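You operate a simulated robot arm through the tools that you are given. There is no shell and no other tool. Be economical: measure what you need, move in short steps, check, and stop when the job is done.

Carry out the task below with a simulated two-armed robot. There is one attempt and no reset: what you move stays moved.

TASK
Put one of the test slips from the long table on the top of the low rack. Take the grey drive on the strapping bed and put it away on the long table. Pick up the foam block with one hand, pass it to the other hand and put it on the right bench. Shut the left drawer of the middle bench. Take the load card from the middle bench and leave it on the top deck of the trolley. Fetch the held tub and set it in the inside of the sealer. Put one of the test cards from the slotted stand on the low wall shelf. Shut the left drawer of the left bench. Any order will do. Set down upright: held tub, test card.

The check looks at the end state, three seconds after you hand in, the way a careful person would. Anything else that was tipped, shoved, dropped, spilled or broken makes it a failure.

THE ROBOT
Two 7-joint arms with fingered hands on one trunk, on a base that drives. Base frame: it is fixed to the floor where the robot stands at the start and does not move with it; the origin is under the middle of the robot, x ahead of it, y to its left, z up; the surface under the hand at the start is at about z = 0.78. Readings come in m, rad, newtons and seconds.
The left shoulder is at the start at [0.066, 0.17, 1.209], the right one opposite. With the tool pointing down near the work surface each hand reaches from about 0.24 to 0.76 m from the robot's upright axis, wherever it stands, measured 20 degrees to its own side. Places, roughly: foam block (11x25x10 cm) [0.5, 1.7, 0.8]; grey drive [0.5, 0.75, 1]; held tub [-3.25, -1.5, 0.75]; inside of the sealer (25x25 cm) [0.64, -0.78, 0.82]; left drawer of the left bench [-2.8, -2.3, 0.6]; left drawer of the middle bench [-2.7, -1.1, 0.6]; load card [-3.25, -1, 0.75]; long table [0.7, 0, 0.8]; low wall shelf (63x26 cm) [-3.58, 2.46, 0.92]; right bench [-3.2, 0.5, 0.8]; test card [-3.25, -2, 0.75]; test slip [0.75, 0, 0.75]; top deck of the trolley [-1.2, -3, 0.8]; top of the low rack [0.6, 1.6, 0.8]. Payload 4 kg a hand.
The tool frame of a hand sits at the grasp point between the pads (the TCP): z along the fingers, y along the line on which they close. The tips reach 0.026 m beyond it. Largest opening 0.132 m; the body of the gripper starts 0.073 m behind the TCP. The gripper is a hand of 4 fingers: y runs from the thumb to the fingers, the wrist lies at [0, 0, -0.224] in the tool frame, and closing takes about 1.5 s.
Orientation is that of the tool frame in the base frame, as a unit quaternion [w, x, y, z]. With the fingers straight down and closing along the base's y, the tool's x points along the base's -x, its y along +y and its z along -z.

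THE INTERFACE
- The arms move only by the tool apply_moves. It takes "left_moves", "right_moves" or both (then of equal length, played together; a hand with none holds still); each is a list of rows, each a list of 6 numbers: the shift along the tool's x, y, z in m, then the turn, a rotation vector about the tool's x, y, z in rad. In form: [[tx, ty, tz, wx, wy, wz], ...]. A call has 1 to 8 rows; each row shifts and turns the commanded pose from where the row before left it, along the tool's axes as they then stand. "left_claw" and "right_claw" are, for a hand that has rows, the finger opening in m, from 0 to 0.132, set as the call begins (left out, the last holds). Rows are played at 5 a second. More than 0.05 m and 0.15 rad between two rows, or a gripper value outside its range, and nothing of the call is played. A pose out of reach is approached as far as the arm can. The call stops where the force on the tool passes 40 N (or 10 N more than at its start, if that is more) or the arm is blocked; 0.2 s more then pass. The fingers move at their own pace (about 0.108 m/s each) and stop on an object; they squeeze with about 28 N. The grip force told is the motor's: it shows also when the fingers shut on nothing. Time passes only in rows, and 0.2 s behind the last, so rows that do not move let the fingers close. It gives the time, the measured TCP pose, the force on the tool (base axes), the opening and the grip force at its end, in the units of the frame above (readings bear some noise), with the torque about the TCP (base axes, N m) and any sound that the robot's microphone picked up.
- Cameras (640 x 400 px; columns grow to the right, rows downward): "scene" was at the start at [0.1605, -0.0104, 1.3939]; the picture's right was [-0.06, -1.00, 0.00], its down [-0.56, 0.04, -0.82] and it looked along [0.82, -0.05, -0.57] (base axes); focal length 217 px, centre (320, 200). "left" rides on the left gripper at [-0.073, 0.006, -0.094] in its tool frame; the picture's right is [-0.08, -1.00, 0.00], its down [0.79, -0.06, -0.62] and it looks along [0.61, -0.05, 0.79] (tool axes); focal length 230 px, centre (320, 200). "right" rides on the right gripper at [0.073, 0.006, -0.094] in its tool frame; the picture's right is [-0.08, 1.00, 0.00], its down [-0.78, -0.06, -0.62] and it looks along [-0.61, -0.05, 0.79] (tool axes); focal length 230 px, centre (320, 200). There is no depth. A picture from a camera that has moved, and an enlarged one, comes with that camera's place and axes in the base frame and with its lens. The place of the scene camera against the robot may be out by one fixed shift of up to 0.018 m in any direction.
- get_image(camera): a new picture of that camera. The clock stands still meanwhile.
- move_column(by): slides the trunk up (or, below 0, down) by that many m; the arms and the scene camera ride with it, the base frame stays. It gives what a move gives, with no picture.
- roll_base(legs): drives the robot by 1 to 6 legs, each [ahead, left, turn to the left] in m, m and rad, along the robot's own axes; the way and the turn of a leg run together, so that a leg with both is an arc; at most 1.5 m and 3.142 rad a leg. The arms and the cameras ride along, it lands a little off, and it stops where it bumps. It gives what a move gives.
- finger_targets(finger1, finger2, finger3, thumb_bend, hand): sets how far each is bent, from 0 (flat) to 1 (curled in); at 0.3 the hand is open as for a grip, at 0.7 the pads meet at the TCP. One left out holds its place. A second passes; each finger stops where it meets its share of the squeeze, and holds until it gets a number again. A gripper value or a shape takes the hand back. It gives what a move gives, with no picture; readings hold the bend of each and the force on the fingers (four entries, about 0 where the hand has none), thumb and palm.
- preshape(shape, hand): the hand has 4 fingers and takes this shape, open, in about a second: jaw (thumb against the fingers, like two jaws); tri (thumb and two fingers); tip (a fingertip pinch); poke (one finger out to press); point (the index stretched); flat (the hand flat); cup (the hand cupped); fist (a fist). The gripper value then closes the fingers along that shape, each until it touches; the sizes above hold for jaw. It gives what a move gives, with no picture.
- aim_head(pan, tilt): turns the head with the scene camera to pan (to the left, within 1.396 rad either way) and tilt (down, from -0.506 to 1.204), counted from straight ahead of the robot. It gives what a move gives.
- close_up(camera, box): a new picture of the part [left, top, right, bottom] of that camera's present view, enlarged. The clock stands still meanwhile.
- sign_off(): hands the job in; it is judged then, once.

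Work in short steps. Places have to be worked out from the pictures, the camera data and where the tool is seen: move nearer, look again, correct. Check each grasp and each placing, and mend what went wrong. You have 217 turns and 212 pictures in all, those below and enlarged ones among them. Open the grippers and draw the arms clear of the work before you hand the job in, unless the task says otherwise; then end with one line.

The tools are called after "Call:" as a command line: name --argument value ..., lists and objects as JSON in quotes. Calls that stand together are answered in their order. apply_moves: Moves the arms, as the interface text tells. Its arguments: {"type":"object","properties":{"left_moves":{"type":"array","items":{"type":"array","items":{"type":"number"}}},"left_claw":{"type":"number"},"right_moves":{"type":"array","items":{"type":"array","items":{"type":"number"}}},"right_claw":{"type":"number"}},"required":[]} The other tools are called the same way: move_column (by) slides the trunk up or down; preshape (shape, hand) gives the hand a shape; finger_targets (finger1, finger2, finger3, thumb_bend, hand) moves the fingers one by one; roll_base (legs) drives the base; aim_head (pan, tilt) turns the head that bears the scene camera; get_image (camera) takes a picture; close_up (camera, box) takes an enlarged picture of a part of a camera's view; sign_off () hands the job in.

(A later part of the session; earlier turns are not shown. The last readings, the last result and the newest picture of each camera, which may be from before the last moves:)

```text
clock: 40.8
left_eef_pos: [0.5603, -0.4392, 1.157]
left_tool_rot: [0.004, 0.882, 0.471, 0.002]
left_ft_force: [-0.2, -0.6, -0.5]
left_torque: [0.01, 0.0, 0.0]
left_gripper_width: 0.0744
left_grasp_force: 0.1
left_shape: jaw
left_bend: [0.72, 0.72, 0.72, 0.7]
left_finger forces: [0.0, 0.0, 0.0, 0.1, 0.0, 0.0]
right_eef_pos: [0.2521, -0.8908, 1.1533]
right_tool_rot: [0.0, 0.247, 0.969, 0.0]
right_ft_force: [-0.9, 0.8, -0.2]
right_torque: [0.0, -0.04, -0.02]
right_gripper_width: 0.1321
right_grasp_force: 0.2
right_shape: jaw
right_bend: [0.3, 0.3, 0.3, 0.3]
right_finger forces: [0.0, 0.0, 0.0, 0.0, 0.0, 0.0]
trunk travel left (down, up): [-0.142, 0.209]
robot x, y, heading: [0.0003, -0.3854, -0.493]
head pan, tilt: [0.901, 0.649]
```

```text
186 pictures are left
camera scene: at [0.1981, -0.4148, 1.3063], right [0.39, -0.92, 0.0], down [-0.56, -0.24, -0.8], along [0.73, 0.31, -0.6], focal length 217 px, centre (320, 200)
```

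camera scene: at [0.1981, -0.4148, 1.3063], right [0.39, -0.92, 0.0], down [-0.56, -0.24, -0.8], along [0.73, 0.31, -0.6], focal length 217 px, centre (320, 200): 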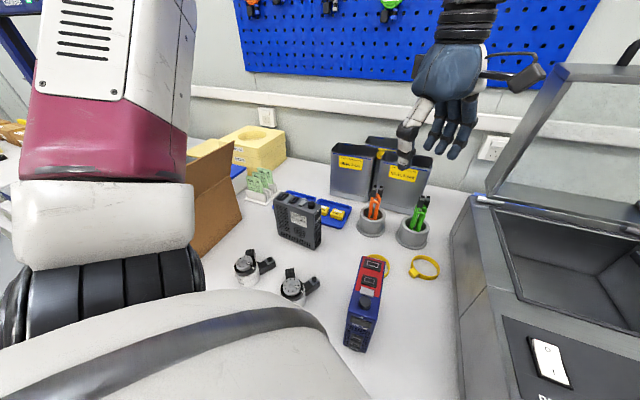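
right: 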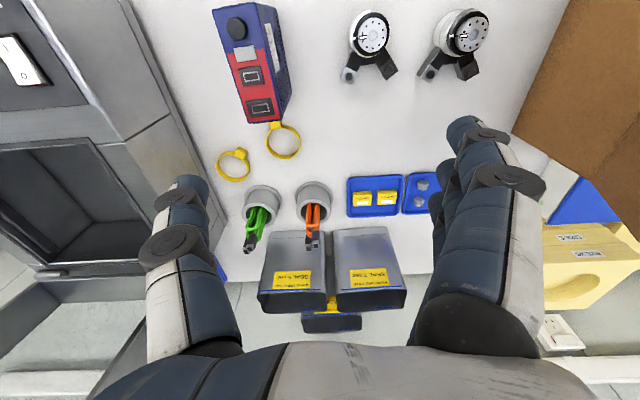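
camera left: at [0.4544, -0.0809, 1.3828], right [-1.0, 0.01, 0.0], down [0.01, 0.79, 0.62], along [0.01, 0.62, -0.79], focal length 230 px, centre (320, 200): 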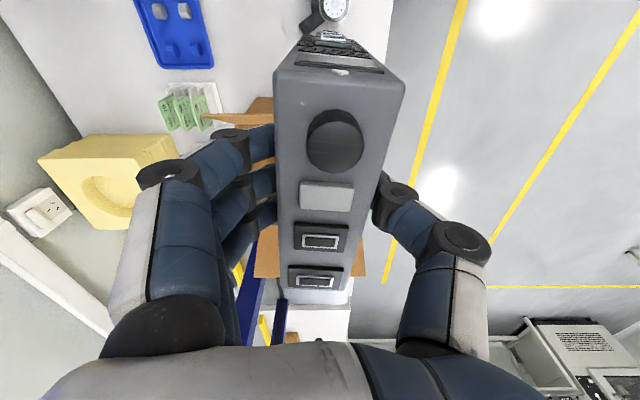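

View clear. I turn the hand so it closes along x and bring it toward the slips.

Call:
apply_moves --left_moves '[[0, 0, 0, 0, 0, -0.1475], [0, 0, 0, 0, 0, -0.1475], [0, 0, 0, 0, 0, -0.1475], [0, 0, 0, 0, 0, -0.1475], [0.045, 0.01, 0.015, 0, 0, 0], [0.045, 0.01, 0.015, 0, 0, 0], [0.045, 0.01, 0.015, 0, 0, 0], [0.045, 0.01, 0.015, 0, 0, 0]]' --left_claw 0.04

Call:
apply_moves --left_moves '[[0.035, 0.02, 0, 0, 0.1, 0], [0.035, 0.02, 0, 0, 0.1, 0], [0.035, 0.02, 0, 0, 0.1, 0], [0.035, 0.02, 0, 0, 0.1, 0], [0.035, 0.02, 0, 0, 0.1, 0], [0, 0, 0, 0, 0, 0]]'

Call:
get_image --camera "left"

Call:
get_image --camera "scene"

```text
clock: 42.6
left_eef_pos: [0.6008, -0.2572, 1.0967]
left_tool_rot: [0.004, 0.706, 0.708, 0.001]
left_ft_force: [0.6, -0.8, 0.5]
left_torque: [0.03, 0.01, -0.01]
left_gripper_width: 0.0404
left_grasp_force: 0.0
left_shape: jaw
left_bend: [0.73, 0.73, 0.73, 0.7]
left_finger forces: [0.1, 0.1, 0.0, 0.0, 0.0, 0.0]
right_eef_pos: [0.2531, -0.8885, 1.1525]
right_tool_rot: [0.0, 0.247, 0.969, 0.0]
right_ft_force: [0.1, -0.2, -1.1]
right_torque: [0.01, 0.04, 0.04]
right_gripper_width: 0.1319
right_grasp_force: 0.1
right_shape: jaw
right_bend: [0.3, 0.3, 0.3, 0.3]
right_finger forces: [0.0, 0.0, 0.1, 0.0, 0.0, 0.1]
trunk travel left (down, up): [-0.142, 0.209]
robot x, y, heading: [-0.0004, -0.3848, -0.501]
head pan, tilt: [0.901, 0.649]
```

```text
clock: 44.0
left_eef_pos: [0.7002, -0.0859, 1.1317]
left_tool_rot: [-0.171, 0.684, 0.687, 0.177]
left_ft_force: [-0.1, 0.5, 0.8]
left_torque: [0.03, 0.0, 0.04]
left_gripper_width: 0.0403
left_grasp_force: 0.0
left_shape: jaw
left_bend: [0.73, 0.73, 0.73, 0.7]
left_finger forces: [0.1, 0.0, 0.1, 0.0, 0.1, 0.1]
right_eef_pos: [0.2533, -0.8898, 1.1525]
right_tool_rot: [0.0, 0.247, 0.969, 0.0]
right_ft_force: [0.2, -0.2, 0.9]
right_torque: [0.01, 0.01, 0.02]
right_gripper_width: 0.1319
right_grasp_force: 0.1
right_shape: jaw
right_bend: [0.3, 0.3, 0.3, 0.3]
right_finger forces: [0.1, 0.0, 0.1, 0.0, 0.0, 0.0]
trunk travel left (down, up): [-0.142, 0.209]
robot x, y, heading: [0.0004, -0.3833, -0.501]
head pan, tilt: [0.901, 0.649]
```

```text
185 pictures are left
camera left: at [0.7072, -0.1931, 1.1797], right [-1.0, -0.07, -0.04], down [-0.07, 0.4, 0.92], along [-0.05, 0.92, -0.4], focal length 230 px, centre (320, 200)
```

left: 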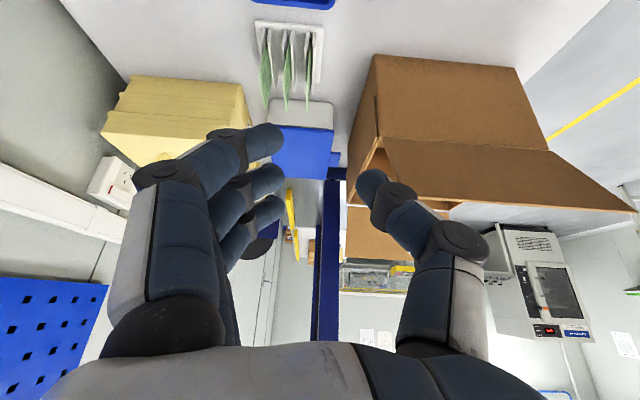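

```text
184 pictures are left
camera scene: at [0.198, -0.4147, 1.3063], right [0.39, -0.92, 0.0], down [-0.56, -0.24, -0.8], along [0.73, 0.31, -0.6], focal length 217 px, centre (320, 200)
```

scene: 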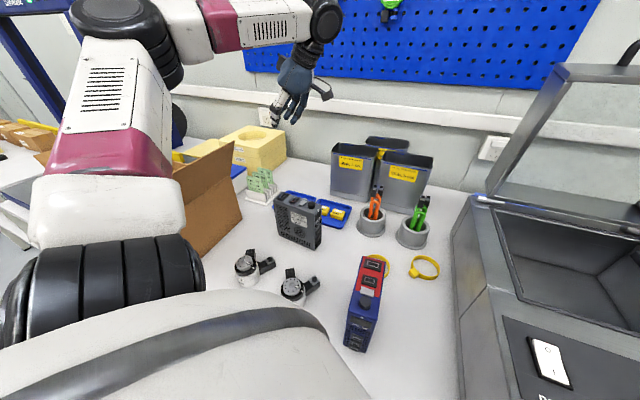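

The hand camera sees the slips edge-on. I enlarge to measure.

Call:
close_up --camera "left" --box '[230, 0, 350, 120]'

```text
3.33 times, centred on (290, 60) of left
camera zoom: at [0.7072, -0.1931, 1.1797], right [-1.0, -0.07, -0.04], down [-0.07, 0.4, 0.92], along [-0.05, 0.92, -0.4], focal length 767 px, centre (420, 667)
```

zoom: 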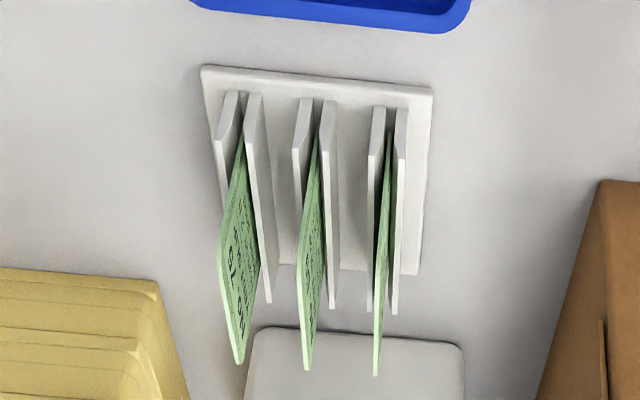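

Slip 29 lies in the plane x≈0.720, y 0.04–0.11, top z≈0.887. I approach along the finger axis to just above it.

Call:
apply_moves --left_moves '[[0.0073, 0.0033, 0.042, 0, 0, 0], [0.0073, 0.0033, 0.042, 0, 0, 0], [0.0073, 0.0033, 0.042, 0, 0, 0], [0.0073, 0.0033, 0.042, 0, 0, 0], [0.0073, 0.0033, 0.042, 0, 0, 0], [0.0073, 0.0033, 0.042, 0, 0, 0], [0, 0, 0, 0, 0, 0]]' --left_claw 0.032

Call:
get_image --camera "left"

Call:
close_up --camera "scene" --box '[180, 100, 340, 220]'

```text
clock: 45.6
left_eef_pos: [0.7219, 0.0685, 0.9303]
left_tool_rot: [-0.172, 0.684, 0.687, 0.175]
left_ft_force: [-0.4, 0.1, 1.0]
left_torque: [0.02, -0.03, 0.01]
left_gripper_width: 0.0322
left_grasp_force: 0.1
left_shape: jaw
left_bend: [0.73, 0.73, 0.73, 0.7]
left_finger forces: [0.1, 0.0, 0.0, 0.0, 0.0, 0.1]
right_eef_pos: [0.2532, -0.8904, 1.1524]
right_tool_rot: [0.001, 0.247, 0.969, 0.0]
right_ft_force: [-0.2, -0.3, -0.8]
right_torque: [0.02, -0.02, 0.0]
right_gripper_width: 0.1319
right_grasp_force: 0.0
right_shape: jaw
right_bend: [0.3, 0.3, 0.3, 0.3]
right_finger forces: [0.0, 0.1, 0.0, 0.0, 0.0, 0.0]
trunk travel left (down, up): [-0.142, 0.209]
robot x, y, heading: [0.0004, -0.3852, -0.499]
head pan, tilt: [0.901, 0.649]
```

```text
182 pictures are left
camera left: at [0.7281, -0.0388, 0.9772], right [-1.0, -0.07, -0.04], down [-0.07, 0.4, 0.92], along [-0.05, 0.92, -0.4], focal length 230 px, centre (320, 200)
```

left: 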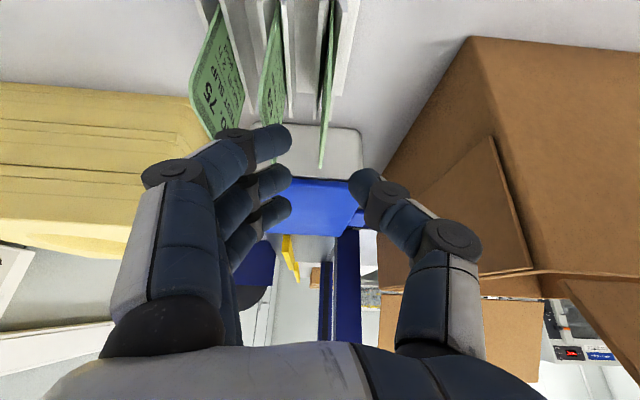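

```text
3.33 times, centred on (260, 160) of scene
camera zoom: at [0.1978, -0.4149, 1.3064], right [0.39, -0.92, 0.0], down [-0.56, -0.24, -0.8], along [0.73, 0.31, -0.6], focal length 724 px, centre (520, 333)
```

zoom: 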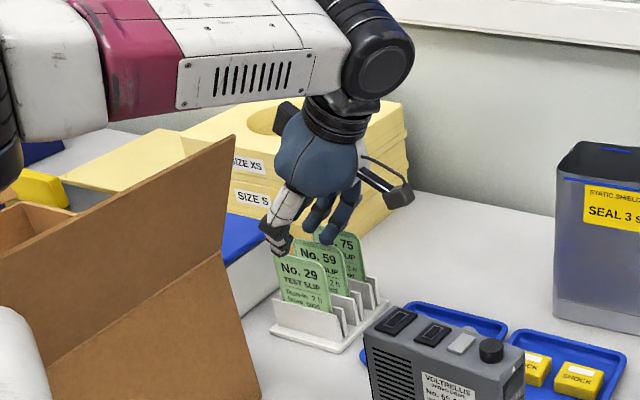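

Aligned: slip centred between thumb and fingers. I narrow the opening and lower straight down onto the slip.

Call:
apply_moves --left_moves '[[0, -0.001, 0, 0, 0, 0], [0, 0, 0, 0, 0, 0], [-0.006, 0, 0.012, 0, 0, 0], [-0.006, 0, 0.013, 0, 0, 0], [-0.006, 0, 0.013, 0, 0, 0], [-0.005, 0, 0.012, 0, 0, 0], [0, 0, 0, 0, 0, 0]]' --left_claw 0.024

Call:
get_image --camera "left"

Call:
close_up --camera "scene" --box '[220, 130, 320, 220]'

```text
clock: 47.2
left_eef_pos: [0.7185, 0.0703, 0.8796]
left_tool_rot: [-0.171, 0.683, 0.687, 0.177]
left_ft_force: [-24.9, -13.7, 14.5]
left_torque: [-0.12, -0.79, -0.97]
left_gripper_width: 0.0211
left_grasp_force: 0.0
left_shape: jaw
left_bend: [0.74, 0.74, 0.73, 0.7]
left_finger forces: [18.5, 11.8, 1.2, 0.1, 0.0, 0.0]
right_eef_pos: [0.2486, -0.8922, 1.1514]
right_tool_rot: [0.001, 0.248, 0.969, 0.001]
right_ft_force: [0.3, -0.2, 0.3]
right_torque: [0.0, -0.01, 0.01]
right_gripper_width: 0.132
right_grasp_force: 0.1
right_shape: jaw
right_bend: [0.3, 0.3, 0.3, 0.3]
right_finger forces: [0.0, 0.0, 0.0, 0.0, 0.1, 0.2]
trunk travel left (down, up): [-0.142, 0.209]
robot x, y, heading: [0.0018, -0.3839, -0.502]
head pan, tilt: [0.901, 0.649]
```

```text
180 pictures are left
camera left: at [0.724, -0.037, 0.9264], right [-1.0, -0.07, -0.05], down [-0.07, 0.4, 0.92], along [-0.05, 0.92, -0.4], focal length 230 px, centre (320, 200)
```

left: 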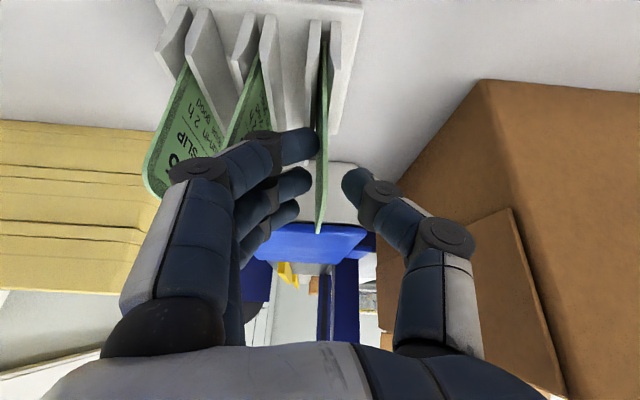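

```text
4.44 times, centred on (270, 175) of scene
camera zoom: at [0.1936, -0.4171, 1.307], right [0.39, -0.92, 0.0], down [-0.55, -0.23, -0.8], along [0.74, 0.31, -0.6], focal length 966 px, centre (542, 311)
```

zoom: 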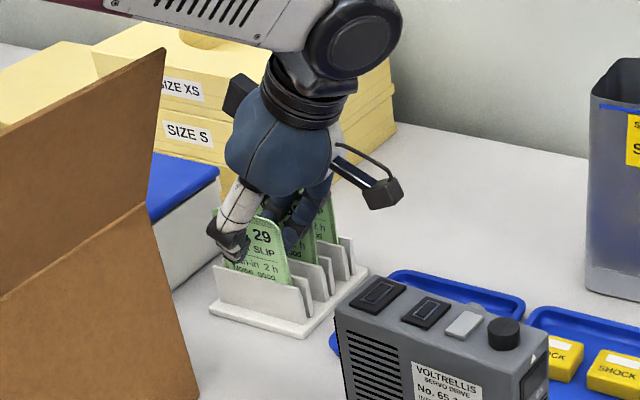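

A finger's back rubs the neighbour slip. Closing moves the fingers off it, so I close now.

Call:
apply_moves --left_moves '[[0, -0.001, 0, 0, 0, 0], [0, 0, 0, 0, 0, 0], [0, 0, 0, 0, 0, 0], [0, 0, 0, 0, 0, 0], [0, 0, 0, 0, 0, 0]]' --left_claw 0.0

Call:
get_image --camera "left"

Call:
close_up --camera "scene" --box '[220, 130, 320, 220]'

```text
clock: 48.4
left_eef_pos: [0.7192, 0.0718, 0.8783]
left_tool_rot: [-0.171, 0.683, 0.688, 0.176]
left_ft_force: [-4.4, -9.4, 8.7]
left_torque: [-0.18, -0.3, -0.22]
left_gripper_width: 0.0009
left_grasp_force: 28.3
left_shape: jaw
left_bend: [0.71, 0.72, 0.73, 0.69]
left_finger forces: [18.6, 10.4, 5.3, 0.1, 26.3, 0.0]
right_eef_pos: [0.2516, -0.8914, 1.1525]
right_tool_rot: [0.0, 0.247, 0.969, 0.0]
right_ft_force: [0.4, 0.3, -0.7]
right_torque: [0.05, 0.01, -0.01]
right_gripper_width: 0.1318
right_grasp_force: 0.0
right_shape: jaw
right_bend: [0.3, 0.3, 0.3, 0.3]
right_finger forces: [0.1, 0.0, 0.0, 0.0, 0.1, 0.0]
trunk travel left (down, up): [-0.142, 0.209]
robot x, y, heading: [-0.0003, -0.3849, -0.502]
head pan, tilt: [0.901, 0.649]
```

```text
178 pictures are left
camera left: at [0.7258, -0.0355, 0.925], right [-1.0, -0.07, -0.05], down [-0.07, 0.4, 0.92], along [-0.05, 0.92, -0.4], focal length 230 px, centre (320, 200)
```

left: 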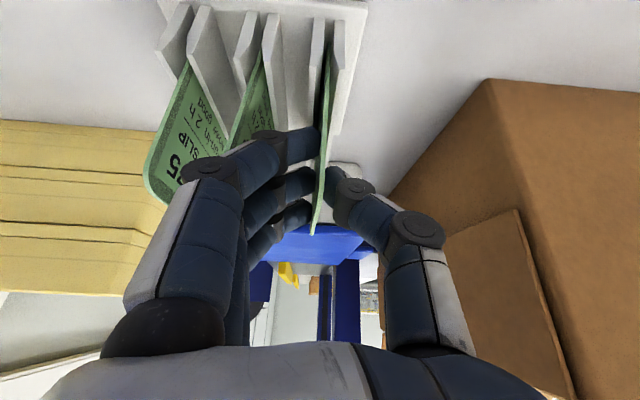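

```text
4.44 times, centred on (270, 175) of scene
camera zoom: at [0.1966, -0.4163, 1.3065], right [0.39, -0.92, 0.0], down [-0.56, -0.24, -0.8], along [0.73, 0.31, -0.6], focal length 966 px, centre (542, 311)
```

zoom: 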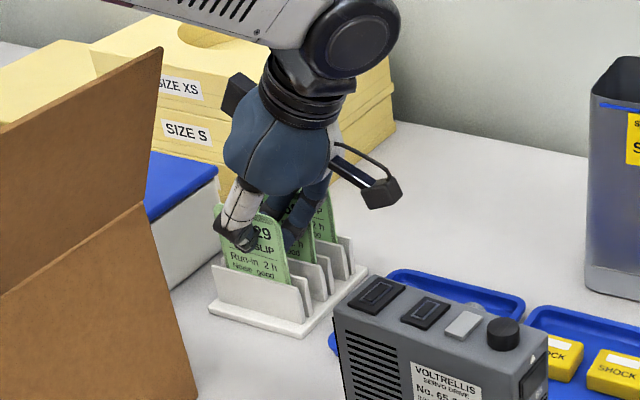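

The slip is pinched. I lift it straight up out of the slot.

Call:
apply_moves --left_moves '[[0.005, 0, -0.009, 0, 0, 0], [0.0096, 0, -0.0176, 0, 0, 0], [0.0096, 0, -0.0176, 0, 0, 0], [0.0096, 0, -0.0176, 0, 0, 0], [0.0096, 0, -0.0176, 0, 0, 0], [0.0144, 0, -0.0263, 0, 0, 0], [0.0144, 0, -0.0263, 0, 0, 0], [0, 0, 0, 0, 0, 0]]'

Call:
get_image --camera "left"

Call:
close_up --camera "scene" --box '[200, 90, 320, 220]'

```text
clock: 50.2
left_eef_pos: [0.7176, 0.0733, 1.0265]
left_tool_rot: [-0.173, 0.684, 0.686, 0.175]
left_ft_force: [0.8, -0.6, -0.4]
left_torque: [-0.04, 0.04, 0.0]
left_gripper_width: 0.0008
left_grasp_force: 27.7
left_shape: jaw
left_bend: [0.71, 0.72, 0.73, 0.69]
left_finger forces: [8.2, 9.1, 6.9, 0.1, 24.2, 0.0]
right_eef_pos: [0.2537, -0.8903, 1.1527]
right_tool_rot: [0.0, 0.247, 0.969, 0.0]
right_ft_force: [0.1, -0.7, 0.3]
right_torque: [-0.02, -0.02, -0.01]
right_gripper_width: 0.1319
right_grasp_force: 0.0
right_shape: jaw
right_bend: [0.3, 0.3, 0.3, 0.3]
right_finger forces: [0.1, 0.0, 0.0, 0.0, 0.0, 0.0]
trunk travel left (down, up): [-0.142, 0.209]
robot x, y, heading: [0.0009, -0.3823, -0.492]
head pan, tilt: [0.901, 0.649]
```

```text
176 pictures are left
camera left: at [0.7254, -0.0335, 1.0733], right [-1.0, -0.07, -0.04], down [-0.07, 0.4, 0.92], along [-0.05, 0.92, -0.4], focal length 230 px, centre (320, 200)
```

left: 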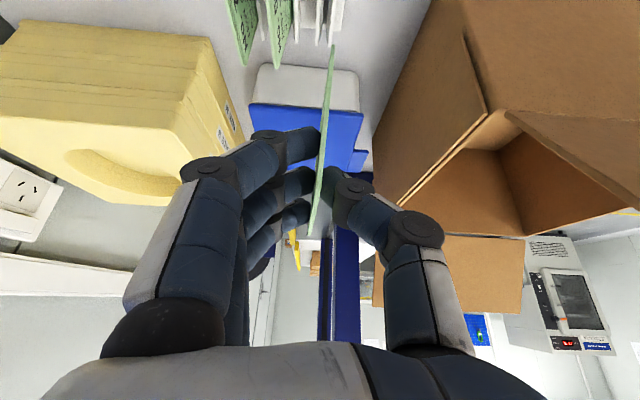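

```text
3.08 times, centred on (260, 155) of scene
camera zoom: at [0.1983, -0.4145, 1.3062], right [0.39, -0.92, 0.0], down [-0.56, -0.24, -0.8], along [0.73, 0.31, -0.6], focal length 669 px, centre (505, 338)
```

zoom: 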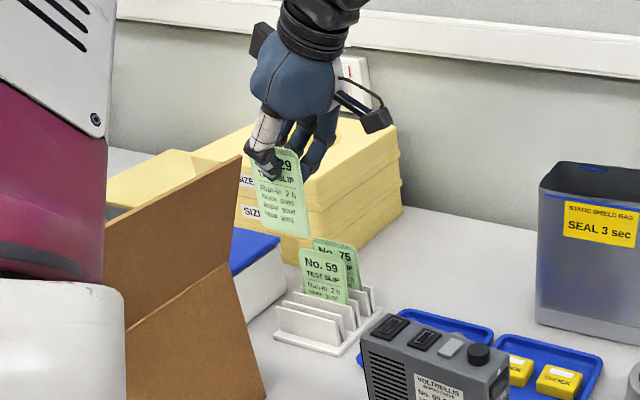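

Slip 29 is out and the others stand. I raise it, draw back to the right, and raise the trunk before turning back.

Call:
apply_moves --left_moves '[[0.0144, 0, -0.0263, 0, 0, 0], [0.0144, 0, -0.0263, 0, 0, 0], [0.0144, 0, -0.0263, 0, 0, 0], [0.0144, 0, -0.0263, 0, 0, 0], [-0.031, -0.021, -0.017, 0, 0, 0], [-0.031, -0.021, -0.017, 0, 0, 0], [-0.031, -0.021, -0.017, 0, 0, 0], [-0.031, -0.021, -0.017, 0, 0, 0]]'

Call:
apply_moves --left_moves '[[-0.031, -0.021, -0.017, 0, 0, 0], [-0.031, -0.021, -0.017, 0, 0, 0], [-0.031, -0.021, -0.017, 0, 0, 0], [0, 0, 0, 0, 0, 0]]'

Call:
move_column --by 0.2

Call:
roll_base --legs '[[0, 0, 0.5], [-0.15, 0, 0]]'

Call:
aim_head --pan 0.6 --tilt 0.5

Call:
get_image --camera "scene"

```text
clock: 52.0
left_eef_pos: [0.6316, -0.0666, 1.147]
left_tool_rot: [-0.171, 0.684, 0.687, 0.176]
left_ft_force: [-0.1, -0.3, 0.9]
left_torque: [-0.01, -0.02, -0.01]
left_gripper_width: 0.0007
left_grasp_force: 27.9
left_shape: jaw
left_bend: [0.71, 0.72, 0.73, 0.69]
left_finger forces: [8.4, 9.1, 7.1, 0.0, 24.4, 0.0]
right_eef_pos: [0.2527, -0.8911, 1.1512]
right_tool_rot: [0.0, 0.248, 0.969, -0.001]
right_ft_force: [-0.6, 0.0, 0.2]
right_torque: [-0.01, 0.02, 0.01]
right_gripper_width: 0.1321
right_grasp_force: 0.0
right_shape: jaw
right_bend: [0.3, 0.3, 0.3, 0.3]
right_finger forces: [0.1, 0.1, 0.1, 0.0, 0.0, 0.1]
trunk travel left (down, up): [-0.142, 0.209]
robot x, y, heading: [0.0034, -0.3848, -0.5]
head pan, tilt: [0.901, 0.649]
```

```text
clock: 53.0
left_eef_pos: [0.5709, -0.1607, 1.1305]
left_tool_rot: [-0.169, 0.681, 0.698, 0.143]
left_ft_force: [0.4, -0.2, -0.5]
left_torque: [-0.02, 0.01, 0.01]
left_gripper_width: 0.0006
left_grasp_force: 27.7
left_shape: jaw
left_bend: [0.71, 0.72, 0.73, 0.69]
left_finger forces: [8.4, 9.0, 7.1, 0.0, 24.3, 0.0]
right_eef_pos: [0.2527, -0.8893, 1.153]
right_tool_rot: [0.0, 0.247, 0.969, 0.001]
right_ft_force: [-0.6, 0.2, 0.5]
right_torque: [0.01, 0.0, 0.01]
right_gripper_width: 0.1319
right_grasp_force: 0.2
right_shape: jaw
right_bend: [0.3, 0.3, 0.3, 0.3]
right_finger forces: [0.1, 0.0, 0.0, 0.0, 0.0, 0.0]
trunk travel left (down, up): [-0.142, 0.209]
robot x, y, heading: [0.0017, -0.3877, -0.505]
head pan, tilt: [0.901, 0.649]
```

```text
clock: 55.2
left_eef_pos: [0.5708, -0.1738, 1.3459]
left_tool_rot: [-0.171, 0.684, 0.687, 0.176]
left_ft_force: [-0.1, 1.0, -0.8]
left_torque: [0.0, 0.0, 0.05]
left_gripper_width: 0.0006
left_grasp_force: 28.1
left_shape: jaw
left_bend: [0.71, 0.71, 0.73, 0.69]
left_finger forces: [8.3, 8.9, 7.1, 0.1, 24.5, 0.0]
right_eef_pos: [0.2529, -0.8904, 1.3519]
right_tool_rot: [0.0, 0.247, 0.969, 0.0]
right_ft_force: [-0.9, 0.8, -0.2]
right_torque: [0.0, -0.01, -0.02]
right_gripper_width: 0.132
right_grasp_force: 0.2
right_shape: jaw
right_bend: [0.3, 0.3, 0.3, 0.3]
right_finger forces: [0.1, 0.1, 0.0, 0.1, 0.1, 0.1]
trunk travel left (down, up): [-0.342, 0.009]
robot x, y, heading: [0.0002, -0.3836, -0.502]
head pan, tilt: [0.901, 0.649]
```

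```text
clock: 58.0
left_eef_pos: [0.254, 0.0728, 1.3468]
left_tool_rot: [-0.209, 0.495, 0.833, 0.129]
left_ft_force: [-0.3, -0.2, -0.1]
left_torque: [-0.02, -0.03, -0.01]
left_gripper_width: 0.0006
left_grasp_force: 28.1
left_shape: jaw
left_bend: [0.71, 0.71, 0.73, 0.69]
left_finger forces: [8.2, 9.1, 7.1, 0.0, 24.2, 0.0]
right_eef_pos: [0.3138, -0.7106, 1.3521]
right_tool_rot: [0.0, 0.003, 1.0, 0.0]
right_ft_force: [-0.6, -0.3, -0.2]
right_torque: [0.04, 0.02, 0.02]
right_gripper_width: 0.1319
right_grasp_force: 0.1
right_shape: jaw
right_bend: [0.3, 0.3, 0.3, 0.3]
right_finger forces: [0.0, 0.0, 0.1, 0.0, 0.0, 0.0]
trunk travel left (down, up): [-0.342, 0.009]
robot x, y, heading: [-0.1523, -0.3866, -0.011]
head pan, tilt: [0.901, 0.649]
```

```text
clock: 58.8
left_eef_pos: [0.2542, 0.0725, 1.3446]
left_tool_rot: [-0.208, 0.496, 0.833, 0.128]
left_ft_force: [0.2, 0.1, -0.1]
left_torque: [0.0, -0.01, -0.01]
left_gripper_width: 0.0007
left_grasp_force: 28.0
left_shape: jaw
left_bend: [0.71, 0.71, 0.73, 0.69]
left_finger forces: [8.2, 8.9, 7.0, 0.0, 24.3, 0.0]
right_eef_pos: [0.315, -0.7101, 1.3524]
right_tool_rot: [0.0, 0.003, 1.0, 0.0]
right_ft_force: [0.3, -0.6, -0.6]
right_torque: [0.01, 0.03, -0.03]
right_gripper_width: 0.132
right_grasp_force: 0.0
right_shape: jaw
right_bend: [0.3, 0.3, 0.3, 0.3]
right_finger forces: [0.0, 0.0, 0.0, 0.0, 0.0, 0.0]
trunk travel left (down, up): [-0.342, 0.009]
robot x, y, heading: [-0.1486, -0.3832, -0.004]
head pan, tilt: [0.6, 0.499]
```

```text
174 pictures are left
camera scene: at [-0.0227, -0.3379, 1.5242], right [0.56, -0.83, 0.0], down [-0.4, -0.27, -0.88], along [0.73, 0.49, -0.48], focal length 217 px, centre (320, 200)
```

scene: 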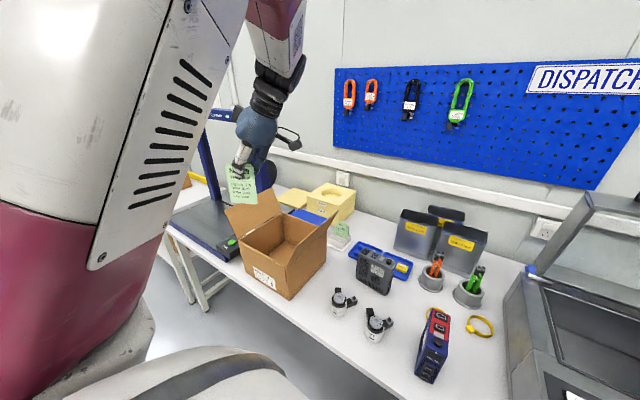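

All stands as it should. I drive left to the low rack.

Call:
roll_base --legs '[[0, 1.4, 0]]'

Call:
aim_head --pan 0.3 --tilt 0.6

Call:
get_image --camera "scene"

```text
clock: 71.2
left_eef_pos: [0.2722, 1.4696, 1.3452]
left_tool_rot: [-0.207, 0.499, 0.831, 0.13]
left_ft_force: [0.6, -0.1, 0.7]
left_torque: [0.03, 0.01, 0.03]
left_gripper_width: 0.0001
left_grasp_force: 28.0
left_shape: jaw
left_bend: [0.71, 0.71, 0.73, 0.69]
left_finger forces: [8.2, 9.1, 7.0, 0.0, 24.2, 0.0]
right_eef_pos: [0.3242, 0.6869, 1.3517]
right_tool_rot: [0.0, 0.007, 1.0, 0.001]
right_ft_force: [-0.4, 0.1, 0.7]
right_torque: [-0.03, 0.02, 0.02]
right_gripper_width: 0.1321
right_grasp_force: 0.0
right_shape: jaw
right_bend: [0.3, 0.3, 0.3, 0.3]
right_finger forces: [0.0, 0.0, 0.1, 0.0, 0.0, 0.0]
trunk travel left (down, up): [-0.342, 0.009]
robot x, y, heading: [-0.1345, 1.0181, -0.017]
head pan, tilt: [0.6, 0.499]
```

```text
clock: 72.0
left_eef_pos: [0.2723, 1.4689, 1.3447]
left_tool_rot: [-0.209, 0.5, 0.83, 0.13]
left_ft_force: [-0.5, 0.1, -0.1]
left_torque: [-0.01, 0.02, -0.01]
left_gripper_width: 0.0004
left_grasp_force: 28.2
left_shape: jaw
left_bend: [0.71, 0.71, 0.73, 0.69]
left_finger forces: [8.2, 9.0, 7.2, 0.0, 24.3, 0.0]
right_eef_pos: [0.3237, 0.6867, 1.3526]
right_tool_rot: [0.0, 0.008, 1.0, 0.0]
right_ft_force: [-0.2, 0.5, -0.6]
right_torque: [0.0, 0.02, 0.01]
right_gripper_width: 0.1319
right_grasp_force: 0.0
right_shape: jaw
right_bend: [0.3, 0.3, 0.3, 0.3]
right_finger forces: [0.1, 0.0, 0.1, 0.0, 0.0, 0.0]
trunk travel left (down, up): [-0.342, 0.009]
robot x, y, heading: [-0.1371, 1.0182, -0.019]
head pan, tilt: [0.3, 0.6]
```

```text
173 pictures are left
camera scene: at [-0.0006, 1.0367, 1.5152], right [0.28, -0.96, 0.0], down [-0.54, -0.16, -0.83], along [0.79, 0.23, -0.56], focal length 217 px, centre (320, 200)
```

scene: 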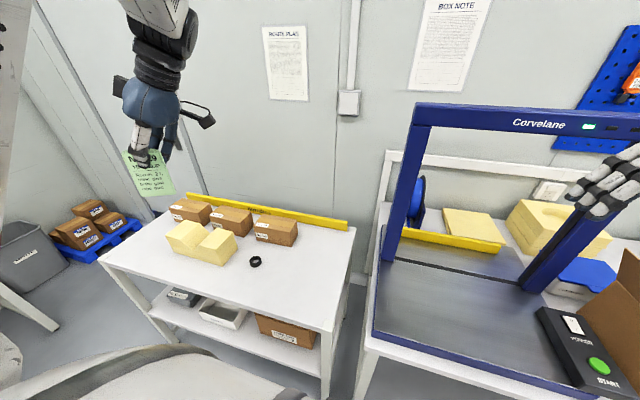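

Rack top: x 0.32–0.85, y 1.09–2.10; the right front part is free. I'll place the slip near (0.48, 1.27): drive forward, straighten the hand, shift over, lower the trunk.

Call:
roll_base --legs '[[0.1, 0, 0.0]]'

Call:
apply_moves --left_moves '[[0, 0, 0, 0, -0.125, 0], [0, 0, 0, 0, -0.125, 0], [0, 0, 0, 0, -0.125, 0], [0, 0, 0, 0, -0.125, 0], [-0.045, 0, 0, 0, 0, 0], [-0.045, 0, 0, 0, 0, 0], [-0.045, 0, 0, 0, 0, 0], [-0.045, 0, 0, 0, 0, 0]]'

Call:
move_column --by -0.2

Call:
get_image --camera "scene"

Call:
get_image --camera "left"

```text
clock: 73.2
left_eef_pos: [0.3732, 1.4667, 1.3464]
left_tool_rot: [-0.209, 0.5, 0.83, 0.13]
left_ft_force: [0.9, 0.1, 0.1]
left_torque: [0.0, 0.03, 0.0]
left_gripper_width: 0.0006
left_grasp_force: 28.1
left_shape: jaw
left_bend: [0.71, 0.71, 0.73, 0.69]
left_finger forces: [8.1, 9.0, 7.1, 0.1, 24.2, 0.0]
right_eef_pos: [0.4241, 0.6844, 1.3528]
right_tool_rot: [-0.001, 0.008, 1.0, -0.001]
right_ft_force: [-1.1, -0.4, -0.1]
right_torque: [-0.01, 0.0, -0.02]
right_gripper_width: 0.1317
right_grasp_force: 0.0
right_shape: jaw
right_bend: [0.3, 0.3, 0.3, 0.3]
right_finger forces: [0.0, 0.1, 0.0, 0.1, 0.0, 0.0]
trunk travel left (down, up): [-0.342, 0.009]
robot x, y, heading: [-0.0338, 1.0172, -0.013]
head pan, tilt: [0.3, 0.6]
```

```text
clock: 75.0
left_eef_pos: [0.4543, 1.3071, 1.3472]
left_tool_rot: [0.003, 0.517, 0.856, 0.003]
left_ft_force: [-0.3, -0.2, 0.7]
left_torque: [0.01, 0.03, -0.01]
left_gripper_width: 0.0005
left_grasp_force: 28.1
left_shape: jaw
left_bend: [0.71, 0.71, 0.73, 0.69]
left_finger forces: [8.2, 8.9, 7.0, 0.0, 24.1, 0.0]
right_eef_pos: [0.4248, 0.6835, 1.3518]
right_tool_rot: [0.0, 0.008, 1.0, 0.0]
right_ft_force: [-0.2, -0.1, -0.2]
right_torque: [-0.03, -0.01, -0.01]
right_gripper_width: 0.1319
right_grasp_force: 0.1
right_shape: jaw
right_bend: [0.3, 0.3, 0.3, 0.3]
right_finger forces: [0.1, 0.0, 0.0, 0.1, 0.0, 0.0]
trunk travel left (down, up): [-0.342, 0.009]
robot x, y, heading: [-0.0334, 1.0116, -0.017]
head pan, tilt: [0.3, 0.6]
```

```text
clock: 77.2
left_eef_pos: [0.4725, 1.3152, 1.1172]
left_tool_rot: [-0.014, 0.509, 0.86, -0.031]
left_ft_force: [-1.0, 0.0, -0.1]
left_torque: [0.02, -0.04, 0.0]
left_gripper_width: 0.0005
left_grasp_force: 28.0
left_shape: jaw
left_bend: [0.71, 0.71, 0.73, 0.69]
left_finger forces: [8.3, 9.0, 7.1, 0.0, 24.1, 0.0]
right_eef_pos: [0.4213, 0.6856, 1.1537]
right_tool_rot: [0.002, 0.008, 1.0, -0.001]
right_ft_force: [-0.9, 0.6, 0.1]
right_torque: [0.03, -0.02, 0.0]
right_gripper_width: 0.1318
right_grasp_force: 0.1
right_shape: jaw
right_bend: [0.3, 0.3, 0.3, 0.3]
right_finger forces: [0.0, 0.0, 0.0, 0.0, 0.1, 0.1]
trunk travel left (down, up): [-0.142, 0.209]
robot x, y, heading: [-0.0371, 1.0149, -0.014]
head pan, tilt: [0.3, 0.6]
```

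```text
172 pictures are left
camera scene: at [0.1826, 1.018, 1.3059], right [0.1, -0.99, 0.0], down [-0.61, -0.06, -0.79], along [0.79, 0.08, -0.61], focal length 217 px, centre (320, 200)
```

scene: 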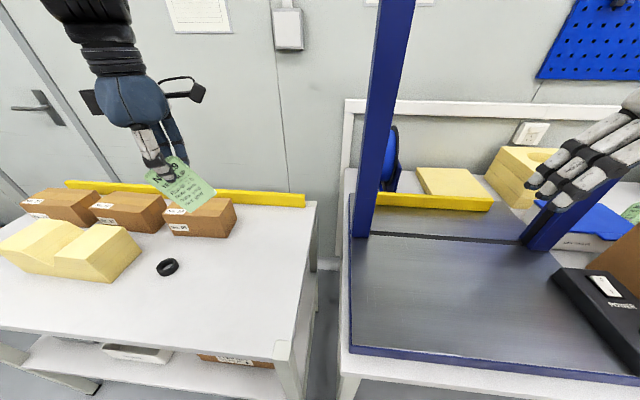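

```text
171 pictures are left
camera left: at [0.5195, 1.2592, 1.2111], right [-0.84, -0.55, 0.07], down [-0.4, 0.68, 0.61], along [-0.38, 0.48, -0.79], focal length 230 px, centre (320, 200)
```

left: 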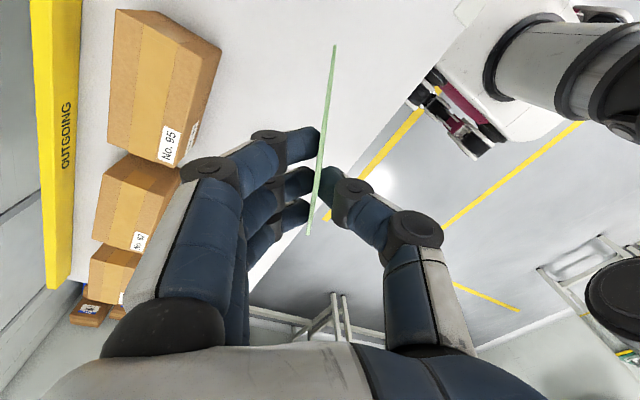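

The slip hangs tilted in the hand over free rack surface. I lower until its corner is just above the top.

Call:
apply_moves --left_moves '[[0, -0.02, 0.04, 0, 0, 0], [0, -0.015, 0.04, 0, 0, 0], [0, 0, 0.04, 0, 0, 0], [0, 0, 0.04, 0, 0, 0], [0, 0, 0.04, 0, 0, 0], [0, 0, 0.02, 0, 0, 0], [0, 0, 0, 0, 0, 0]]'

Call:
close_up --camera "scene" --box '[80, 160, 280, 310]'

Call:
get_image --camera "left"

```text
clock: 78.8
left_eef_pos: [0.4319, 1.2929, 0.8998]
left_tool_rot: [-0.026, 0.517, 0.856, -0.015]
left_ft_force: [1.2, 0.3, 8.5]
left_torque: [0.0, -0.07, -0.01]
left_gripper_width: 0.0002
left_grasp_force: 28.2
left_shape: jaw
left_bend: [0.71, 0.71, 0.73, 0.69]
left_finger forces: [9.1, 9.5, 7.7, 0.0, 26.3, 0.0]
left hand out of reach, approached as far as the arm can: row 1
right_eef_pos: [0.4228, 0.6846, 1.1524]
right_tool_rot: [0.0, 0.009, 1.0, 0.0]
right_ft_force: [-0.2, 0.1, 0.7]
right_torque: [0.02, 0.01, -0.02]
right_gripper_width: 0.1321
right_grasp_force: 0.1
right_shape: jaw
right_bend: [0.3, 0.3, 0.3, 0.3]
right_finger forces: [0.0, 0.0, 0.1, 0.1, 0.0, 0.0]
trunk travel left (down, up): [-0.142, 0.209]
robot x, y, heading: [-0.0365, 1.0137, -0.011]
head pan, tilt: [0.3, 0.6]
```

```text
2.67 times, centred on (180, 235) of scene
camera zoom: at [0.1823, 1.0334, 1.3109], right [0.28, -0.96, 0.0], down [-0.54, -0.16, -0.83], along [0.79, 0.23, -0.56], focal length 580 px, centre (693, 107)
```

zoom: 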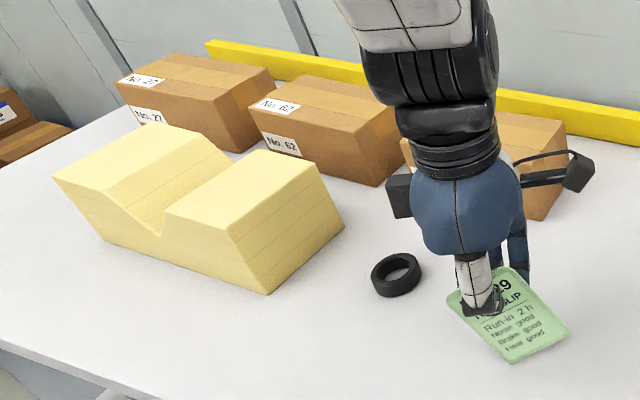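

```text
169 pictures are left
camera left: at [0.4786, 1.2338, 0.9897], right [-0.84, -0.53, 0.05], down [-0.38, 0.66, 0.64], along [-0.38, 0.52, -0.76], focal length 230 px, centre (320, 200)
```

left: 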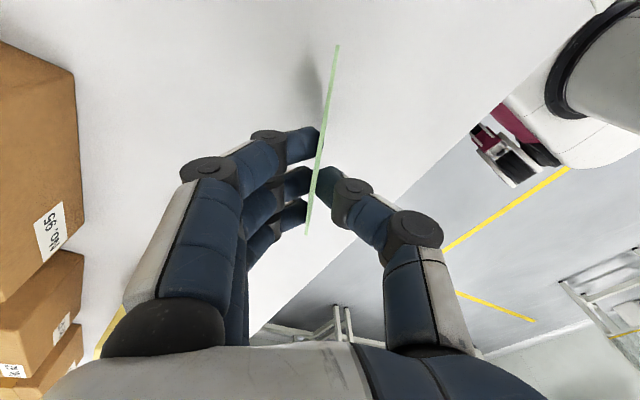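

It already touches (8 N). I raise a bit, shift away from the rack's front edge, lean it forward, touch lightly and release.

Call:
apply_moves --left_moves '[[0, 0, -0.02, 0, 0, 0], [-0.01, 0.035, 0, 0.1, 0, 0], [-0.01, 0.035, 0, 0.1, 0, 0], [0, 0.01, 0.006, 0.1, 0, 0], [0, 0, 0, 0, 0, 0]]'

Call:
apply_moves --left_moves '[[0, 0, 0, 0, 0, 0], [0, 0, 0, 0, 0, 0], [0, 0, 0, 0, 0, 0], [0, 0, 0, 0, 0, 0], [0, 0, -0.02, 0, 0, 0], [0, 0, -0.04, 0, 0, 0], [0, 0, -0.05, 0, 0, 0], [0, 0, 0, 0, 0, 0]]' --left_claw 0.05

Call:
get_image --camera "scene"

Call:
get_image --camera "left"

```text
clock: 80.0
left_eef_pos: [0.5089, 1.3137, 0.902]
left_tool_rot: [-0.105, 0.506, 0.844, -0.144]
left_ft_force: [0.3, 0.2, -0.3]
left_torque: [0.06, 0.01, 0.0]
left_gripper_width: 0.0005
left_grasp_force: 28.1
left_shape: jaw
left_bend: [0.71, 0.71, 0.73, 0.69]
left_finger forces: [8.5, 8.9, 7.3, 0.0, 24.6, 0.0]
right_eef_pos: [0.422, 0.6854, 1.1523]
right_tool_rot: [0.0, 0.008, 1.0, 0.0]
right_ft_force: [-0.4, -0.6, -0.4]
right_torque: [0.0, -0.05, -0.02]
right_gripper_width: 0.1321
right_grasp_force: 0.0
right_shape: jaw
right_bend: [0.3, 0.3, 0.3, 0.3]
right_finger forces: [0.0, 0.1, 0.0, 0.0, 0.1, 0.1]
trunk travel left (down, up): [-0.142, 0.209]
robot x, y, heading: [-0.0369, 1.0158, -0.015]
head pan, tilt: [0.3, 0.6]
```

```text
clock: 81.8
left_eef_pos: [0.5461, 1.3297, 1.0034]
left_tool_rot: [-0.105, 0.506, 0.844, -0.144]
left_ft_force: [0.0, -0.6, -0.4]
left_torque: [0.0, 0.02, -0.03]
left_gripper_width: 0.0492
left_grasp_force: 0.1
left_shape: jaw
left_bend: [0.73, 0.74, 0.74, 0.7]
left_finger forces: [0.0, 0.0, 0.0, 0.1, 0.0, 0.0]
right_eef_pos: [0.423, 0.6854, 1.1521]
right_tool_rot: [0.001, 0.007, 1.0, 0.0]
right_ft_force: [0.5, 0.4, 1.1]
right_torque: [0.0, 0.01, 0.0]
right_gripper_width: 0.1318
right_grasp_force: 0.0
right_shape: jaw
right_bend: [0.3, 0.3, 0.3, 0.3]
right_finger forces: [0.1, 0.1, 0.0, 0.0, 0.0, 0.0]
trunk travel left (down, up): [-0.142, 0.209]
robot x, y, heading: [-0.0326, 1.0133, -0.016]
head pan, tilt: [0.3, 0.6]
```

```text
168 pictures are left
camera scene: at [0.1833, 1.0337, 1.3104], right [0.28, -0.96, 0.0], down [-0.54, -0.16, -0.82], along [0.79, 0.23, -0.57], focal length 217 px, centre (320, 200)
```

scene: 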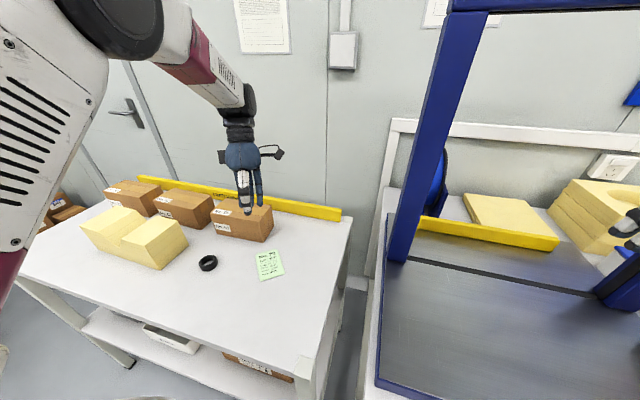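

```text
167 pictures are left
camera left: at [0.6163, 1.2811, 1.0863], right [-0.79, -0.51, 0.35], down [-0.22, 0.75, 0.62], along [-0.58, 0.41, -0.7], focal length 230 px, centre (320, 200)
```

left: 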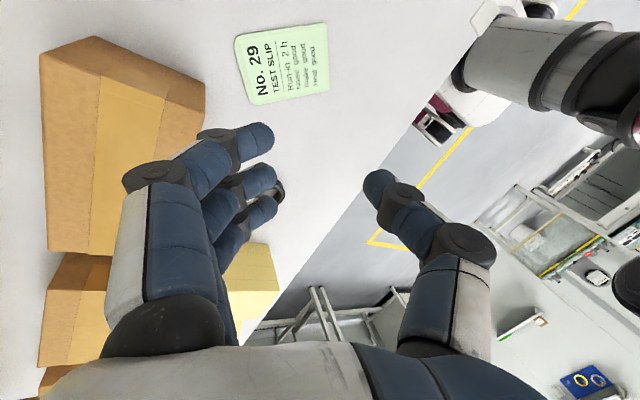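

Slip lies flat on the rack. Now the foam block: raise the trunk and drive left to stand before it.

Call:
move_column --by 0.15

Call:
roll_base --legs '[[-0.05, 0.58, 0.015]]'

Call:
aim_head --pan 0.0 --tilt 0.75

Call:
get_image --camera "scene"

Call:
get_image --camera "right"

```text
clock: 83.5
left_eef_pos: [0.5464, 1.3284, 1.1538]
left_tool_rot: [-0.105, 0.507, 0.844, -0.144]
left_ft_force: [-0.1, 0.5, 0.5]
left_torque: [0.05, 0.03, 0.0]
left_gripper_width: 0.0496
left_grasp_force: 0.1
left_shape: jaw
left_bend: [0.73, 0.74, 0.74, 0.7]
left_finger forces: [0.0, 0.0, 0.0, 0.0, 0.0, 0.0]
right_eef_pos: [0.424, 0.6859, 1.3014]
right_tool_rot: [-0.001, 0.007, 1.0, 0.0]
right_ft_force: [1.3, -1.2, -0.2]
right_torque: [-0.01, 0.03, 0.0]
right_gripper_width: 0.1318
right_grasp_force: 0.0
right_shape: jaw
right_bend: [0.3, 0.3, 0.3, 0.3]
right_finger forces: [0.0, 0.0, 0.0, 0.0, 0.1, 0.1]
trunk travel left (down, up): [-0.292, 0.059]
robot x, y, heading: [-0.031, 1.0161, -0.015]
head pan, tilt: [0.3, 0.6]
```

```text
clock: 89.0
left_eef_pos: [0.4988, 1.9055, 1.1535]
left_tool_rot: [-0.105, 0.502, 0.846, -0.145]
left_ft_force: [0.0, -0.5, 0.5]
left_torque: [0.01, 0.0, 0.01]
left_gripper_width: 0.0492
left_grasp_force: 0.0
left_shape: jaw
left_bend: [0.73, 0.74, 0.74, 0.7]
left_finger forces: [0.1, 0.1, 0.0, 0.0, 0.1, 0.1]
right_eef_pos: [0.3831, 1.2617, 1.3028]
right_tool_rot: [0.0, 0.004, 1.0, 0.0]
right_ft_force: [0.3, -0.3, -0.6]
right_torque: [0.0, 0.01, 0.01]
right_gripper_width: 0.1321
right_grasp_force: 0.1
right_shape: jaw
right_bend: [0.3, 0.3, 0.3, 0.3]
right_finger forces: [0.0, 0.0, 0.1, 0.1, 0.1, 0.0]
trunk travel left (down, up): [-0.292, 0.059]
robot x, y, heading: [-0.0755, 1.5883, -0.004]
head pan, tilt: [0.3, 0.6]
```

```text
clock: 89.8
left_eef_pos: [0.4983, 1.9054, 1.1552]
left_tool_rot: [-0.105, 0.504, 0.845, -0.144]
left_ft_force: [0.3, 0.6, -0.1]
left_torque: [-0.02, -0.01, 0.0]
left_gripper_width: 0.0495
left_grasp_force: 0.0
left_shape: jaw
left_bend: [0.73, 0.74, 0.74, 0.7]
left_finger forces: [0.0, 0.1, 0.0, 0.0, 0.0, 0.0]
right_eef_pos: [0.3814, 1.2617, 1.3027]
right_tool_rot: [0.0, 0.004, 1.0, 0.001]
right_ft_force: [0.0, -0.1, 0.3]
right_torque: [-0.01, 0.01, -0.01]
right_gripper_width: 0.1316
right_grasp_force: 0.1
right_shape: jaw
right_bend: [0.3, 0.3, 0.3, 0.3]
right_finger forces: [0.0, 0.0, 0.0, 0.0, 0.1, 0.0]
trunk travel left (down, up): [-0.292, 0.059]
robot x, y, heading: [-0.0775, 1.587, -0.004]
head pan, tilt: [0.0, 0.75]
```

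```text
166 pictures are left
camera scene: at [0.0553, 1.5827, 1.4526], right [-0.01, -1.0, 0.0], down [-0.68, 0.0, -0.73], along [0.73, 0.0, -0.68], focal length 217 px, centre (320, 200)
```

scene: 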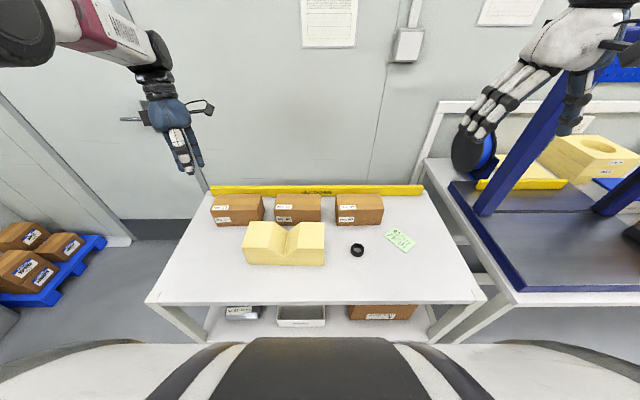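

```text
165 pictures are left
camera right: at [0.3093, 1.2672, 1.3953], right [0.08, 1.0, 0.0], down [0.78, -0.07, 0.62], along [0.61, -0.05, -0.79], focal length 230 px, centre (320, 200)
```

right: 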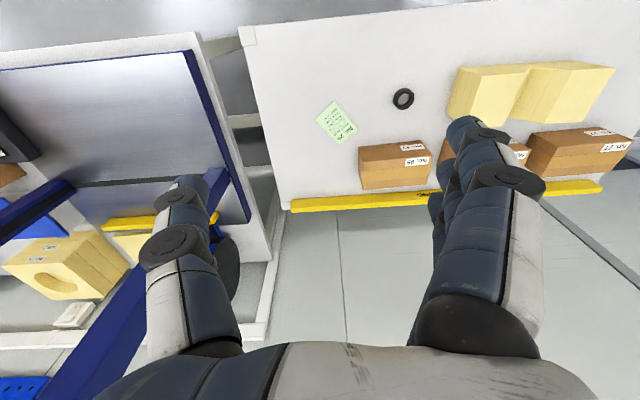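

I enlarge the foam for precise measures.

Call:
close_up --camera "scene" --box '[200, 180, 360, 280]'

Call:
get_image --camera "left"

```text
4.00 times, centred on (280, 230) of scene
camera zoom: at [0.0553, 1.5827, 1.4526], right [-0.01, -1.0, 0.0], down [-0.68, 0.0, -0.73], along [0.73, 0.0, -0.68], focal length 869 px, centre (480, 80)
```

zoom: 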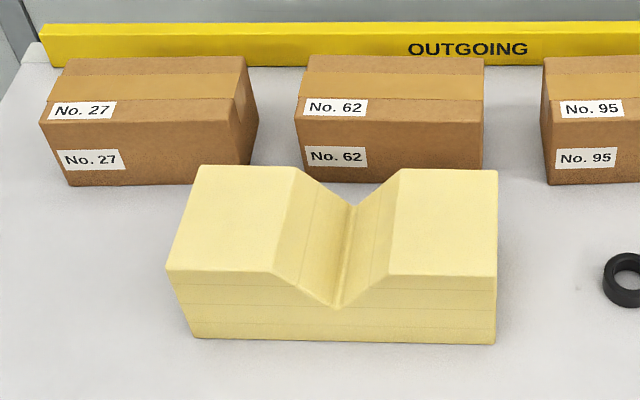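

```text
163 pictures are left
camera left: at [0.5704, 1.8579, 1.2375], right [-0.78, -0.52, 0.35], down [-0.22, 0.75, 0.62], along [-0.58, 0.41, -0.7], focal length 230 px, centre (320, 200)
```

left: 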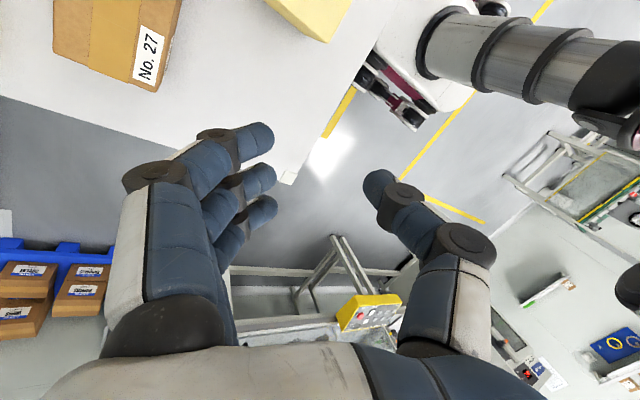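

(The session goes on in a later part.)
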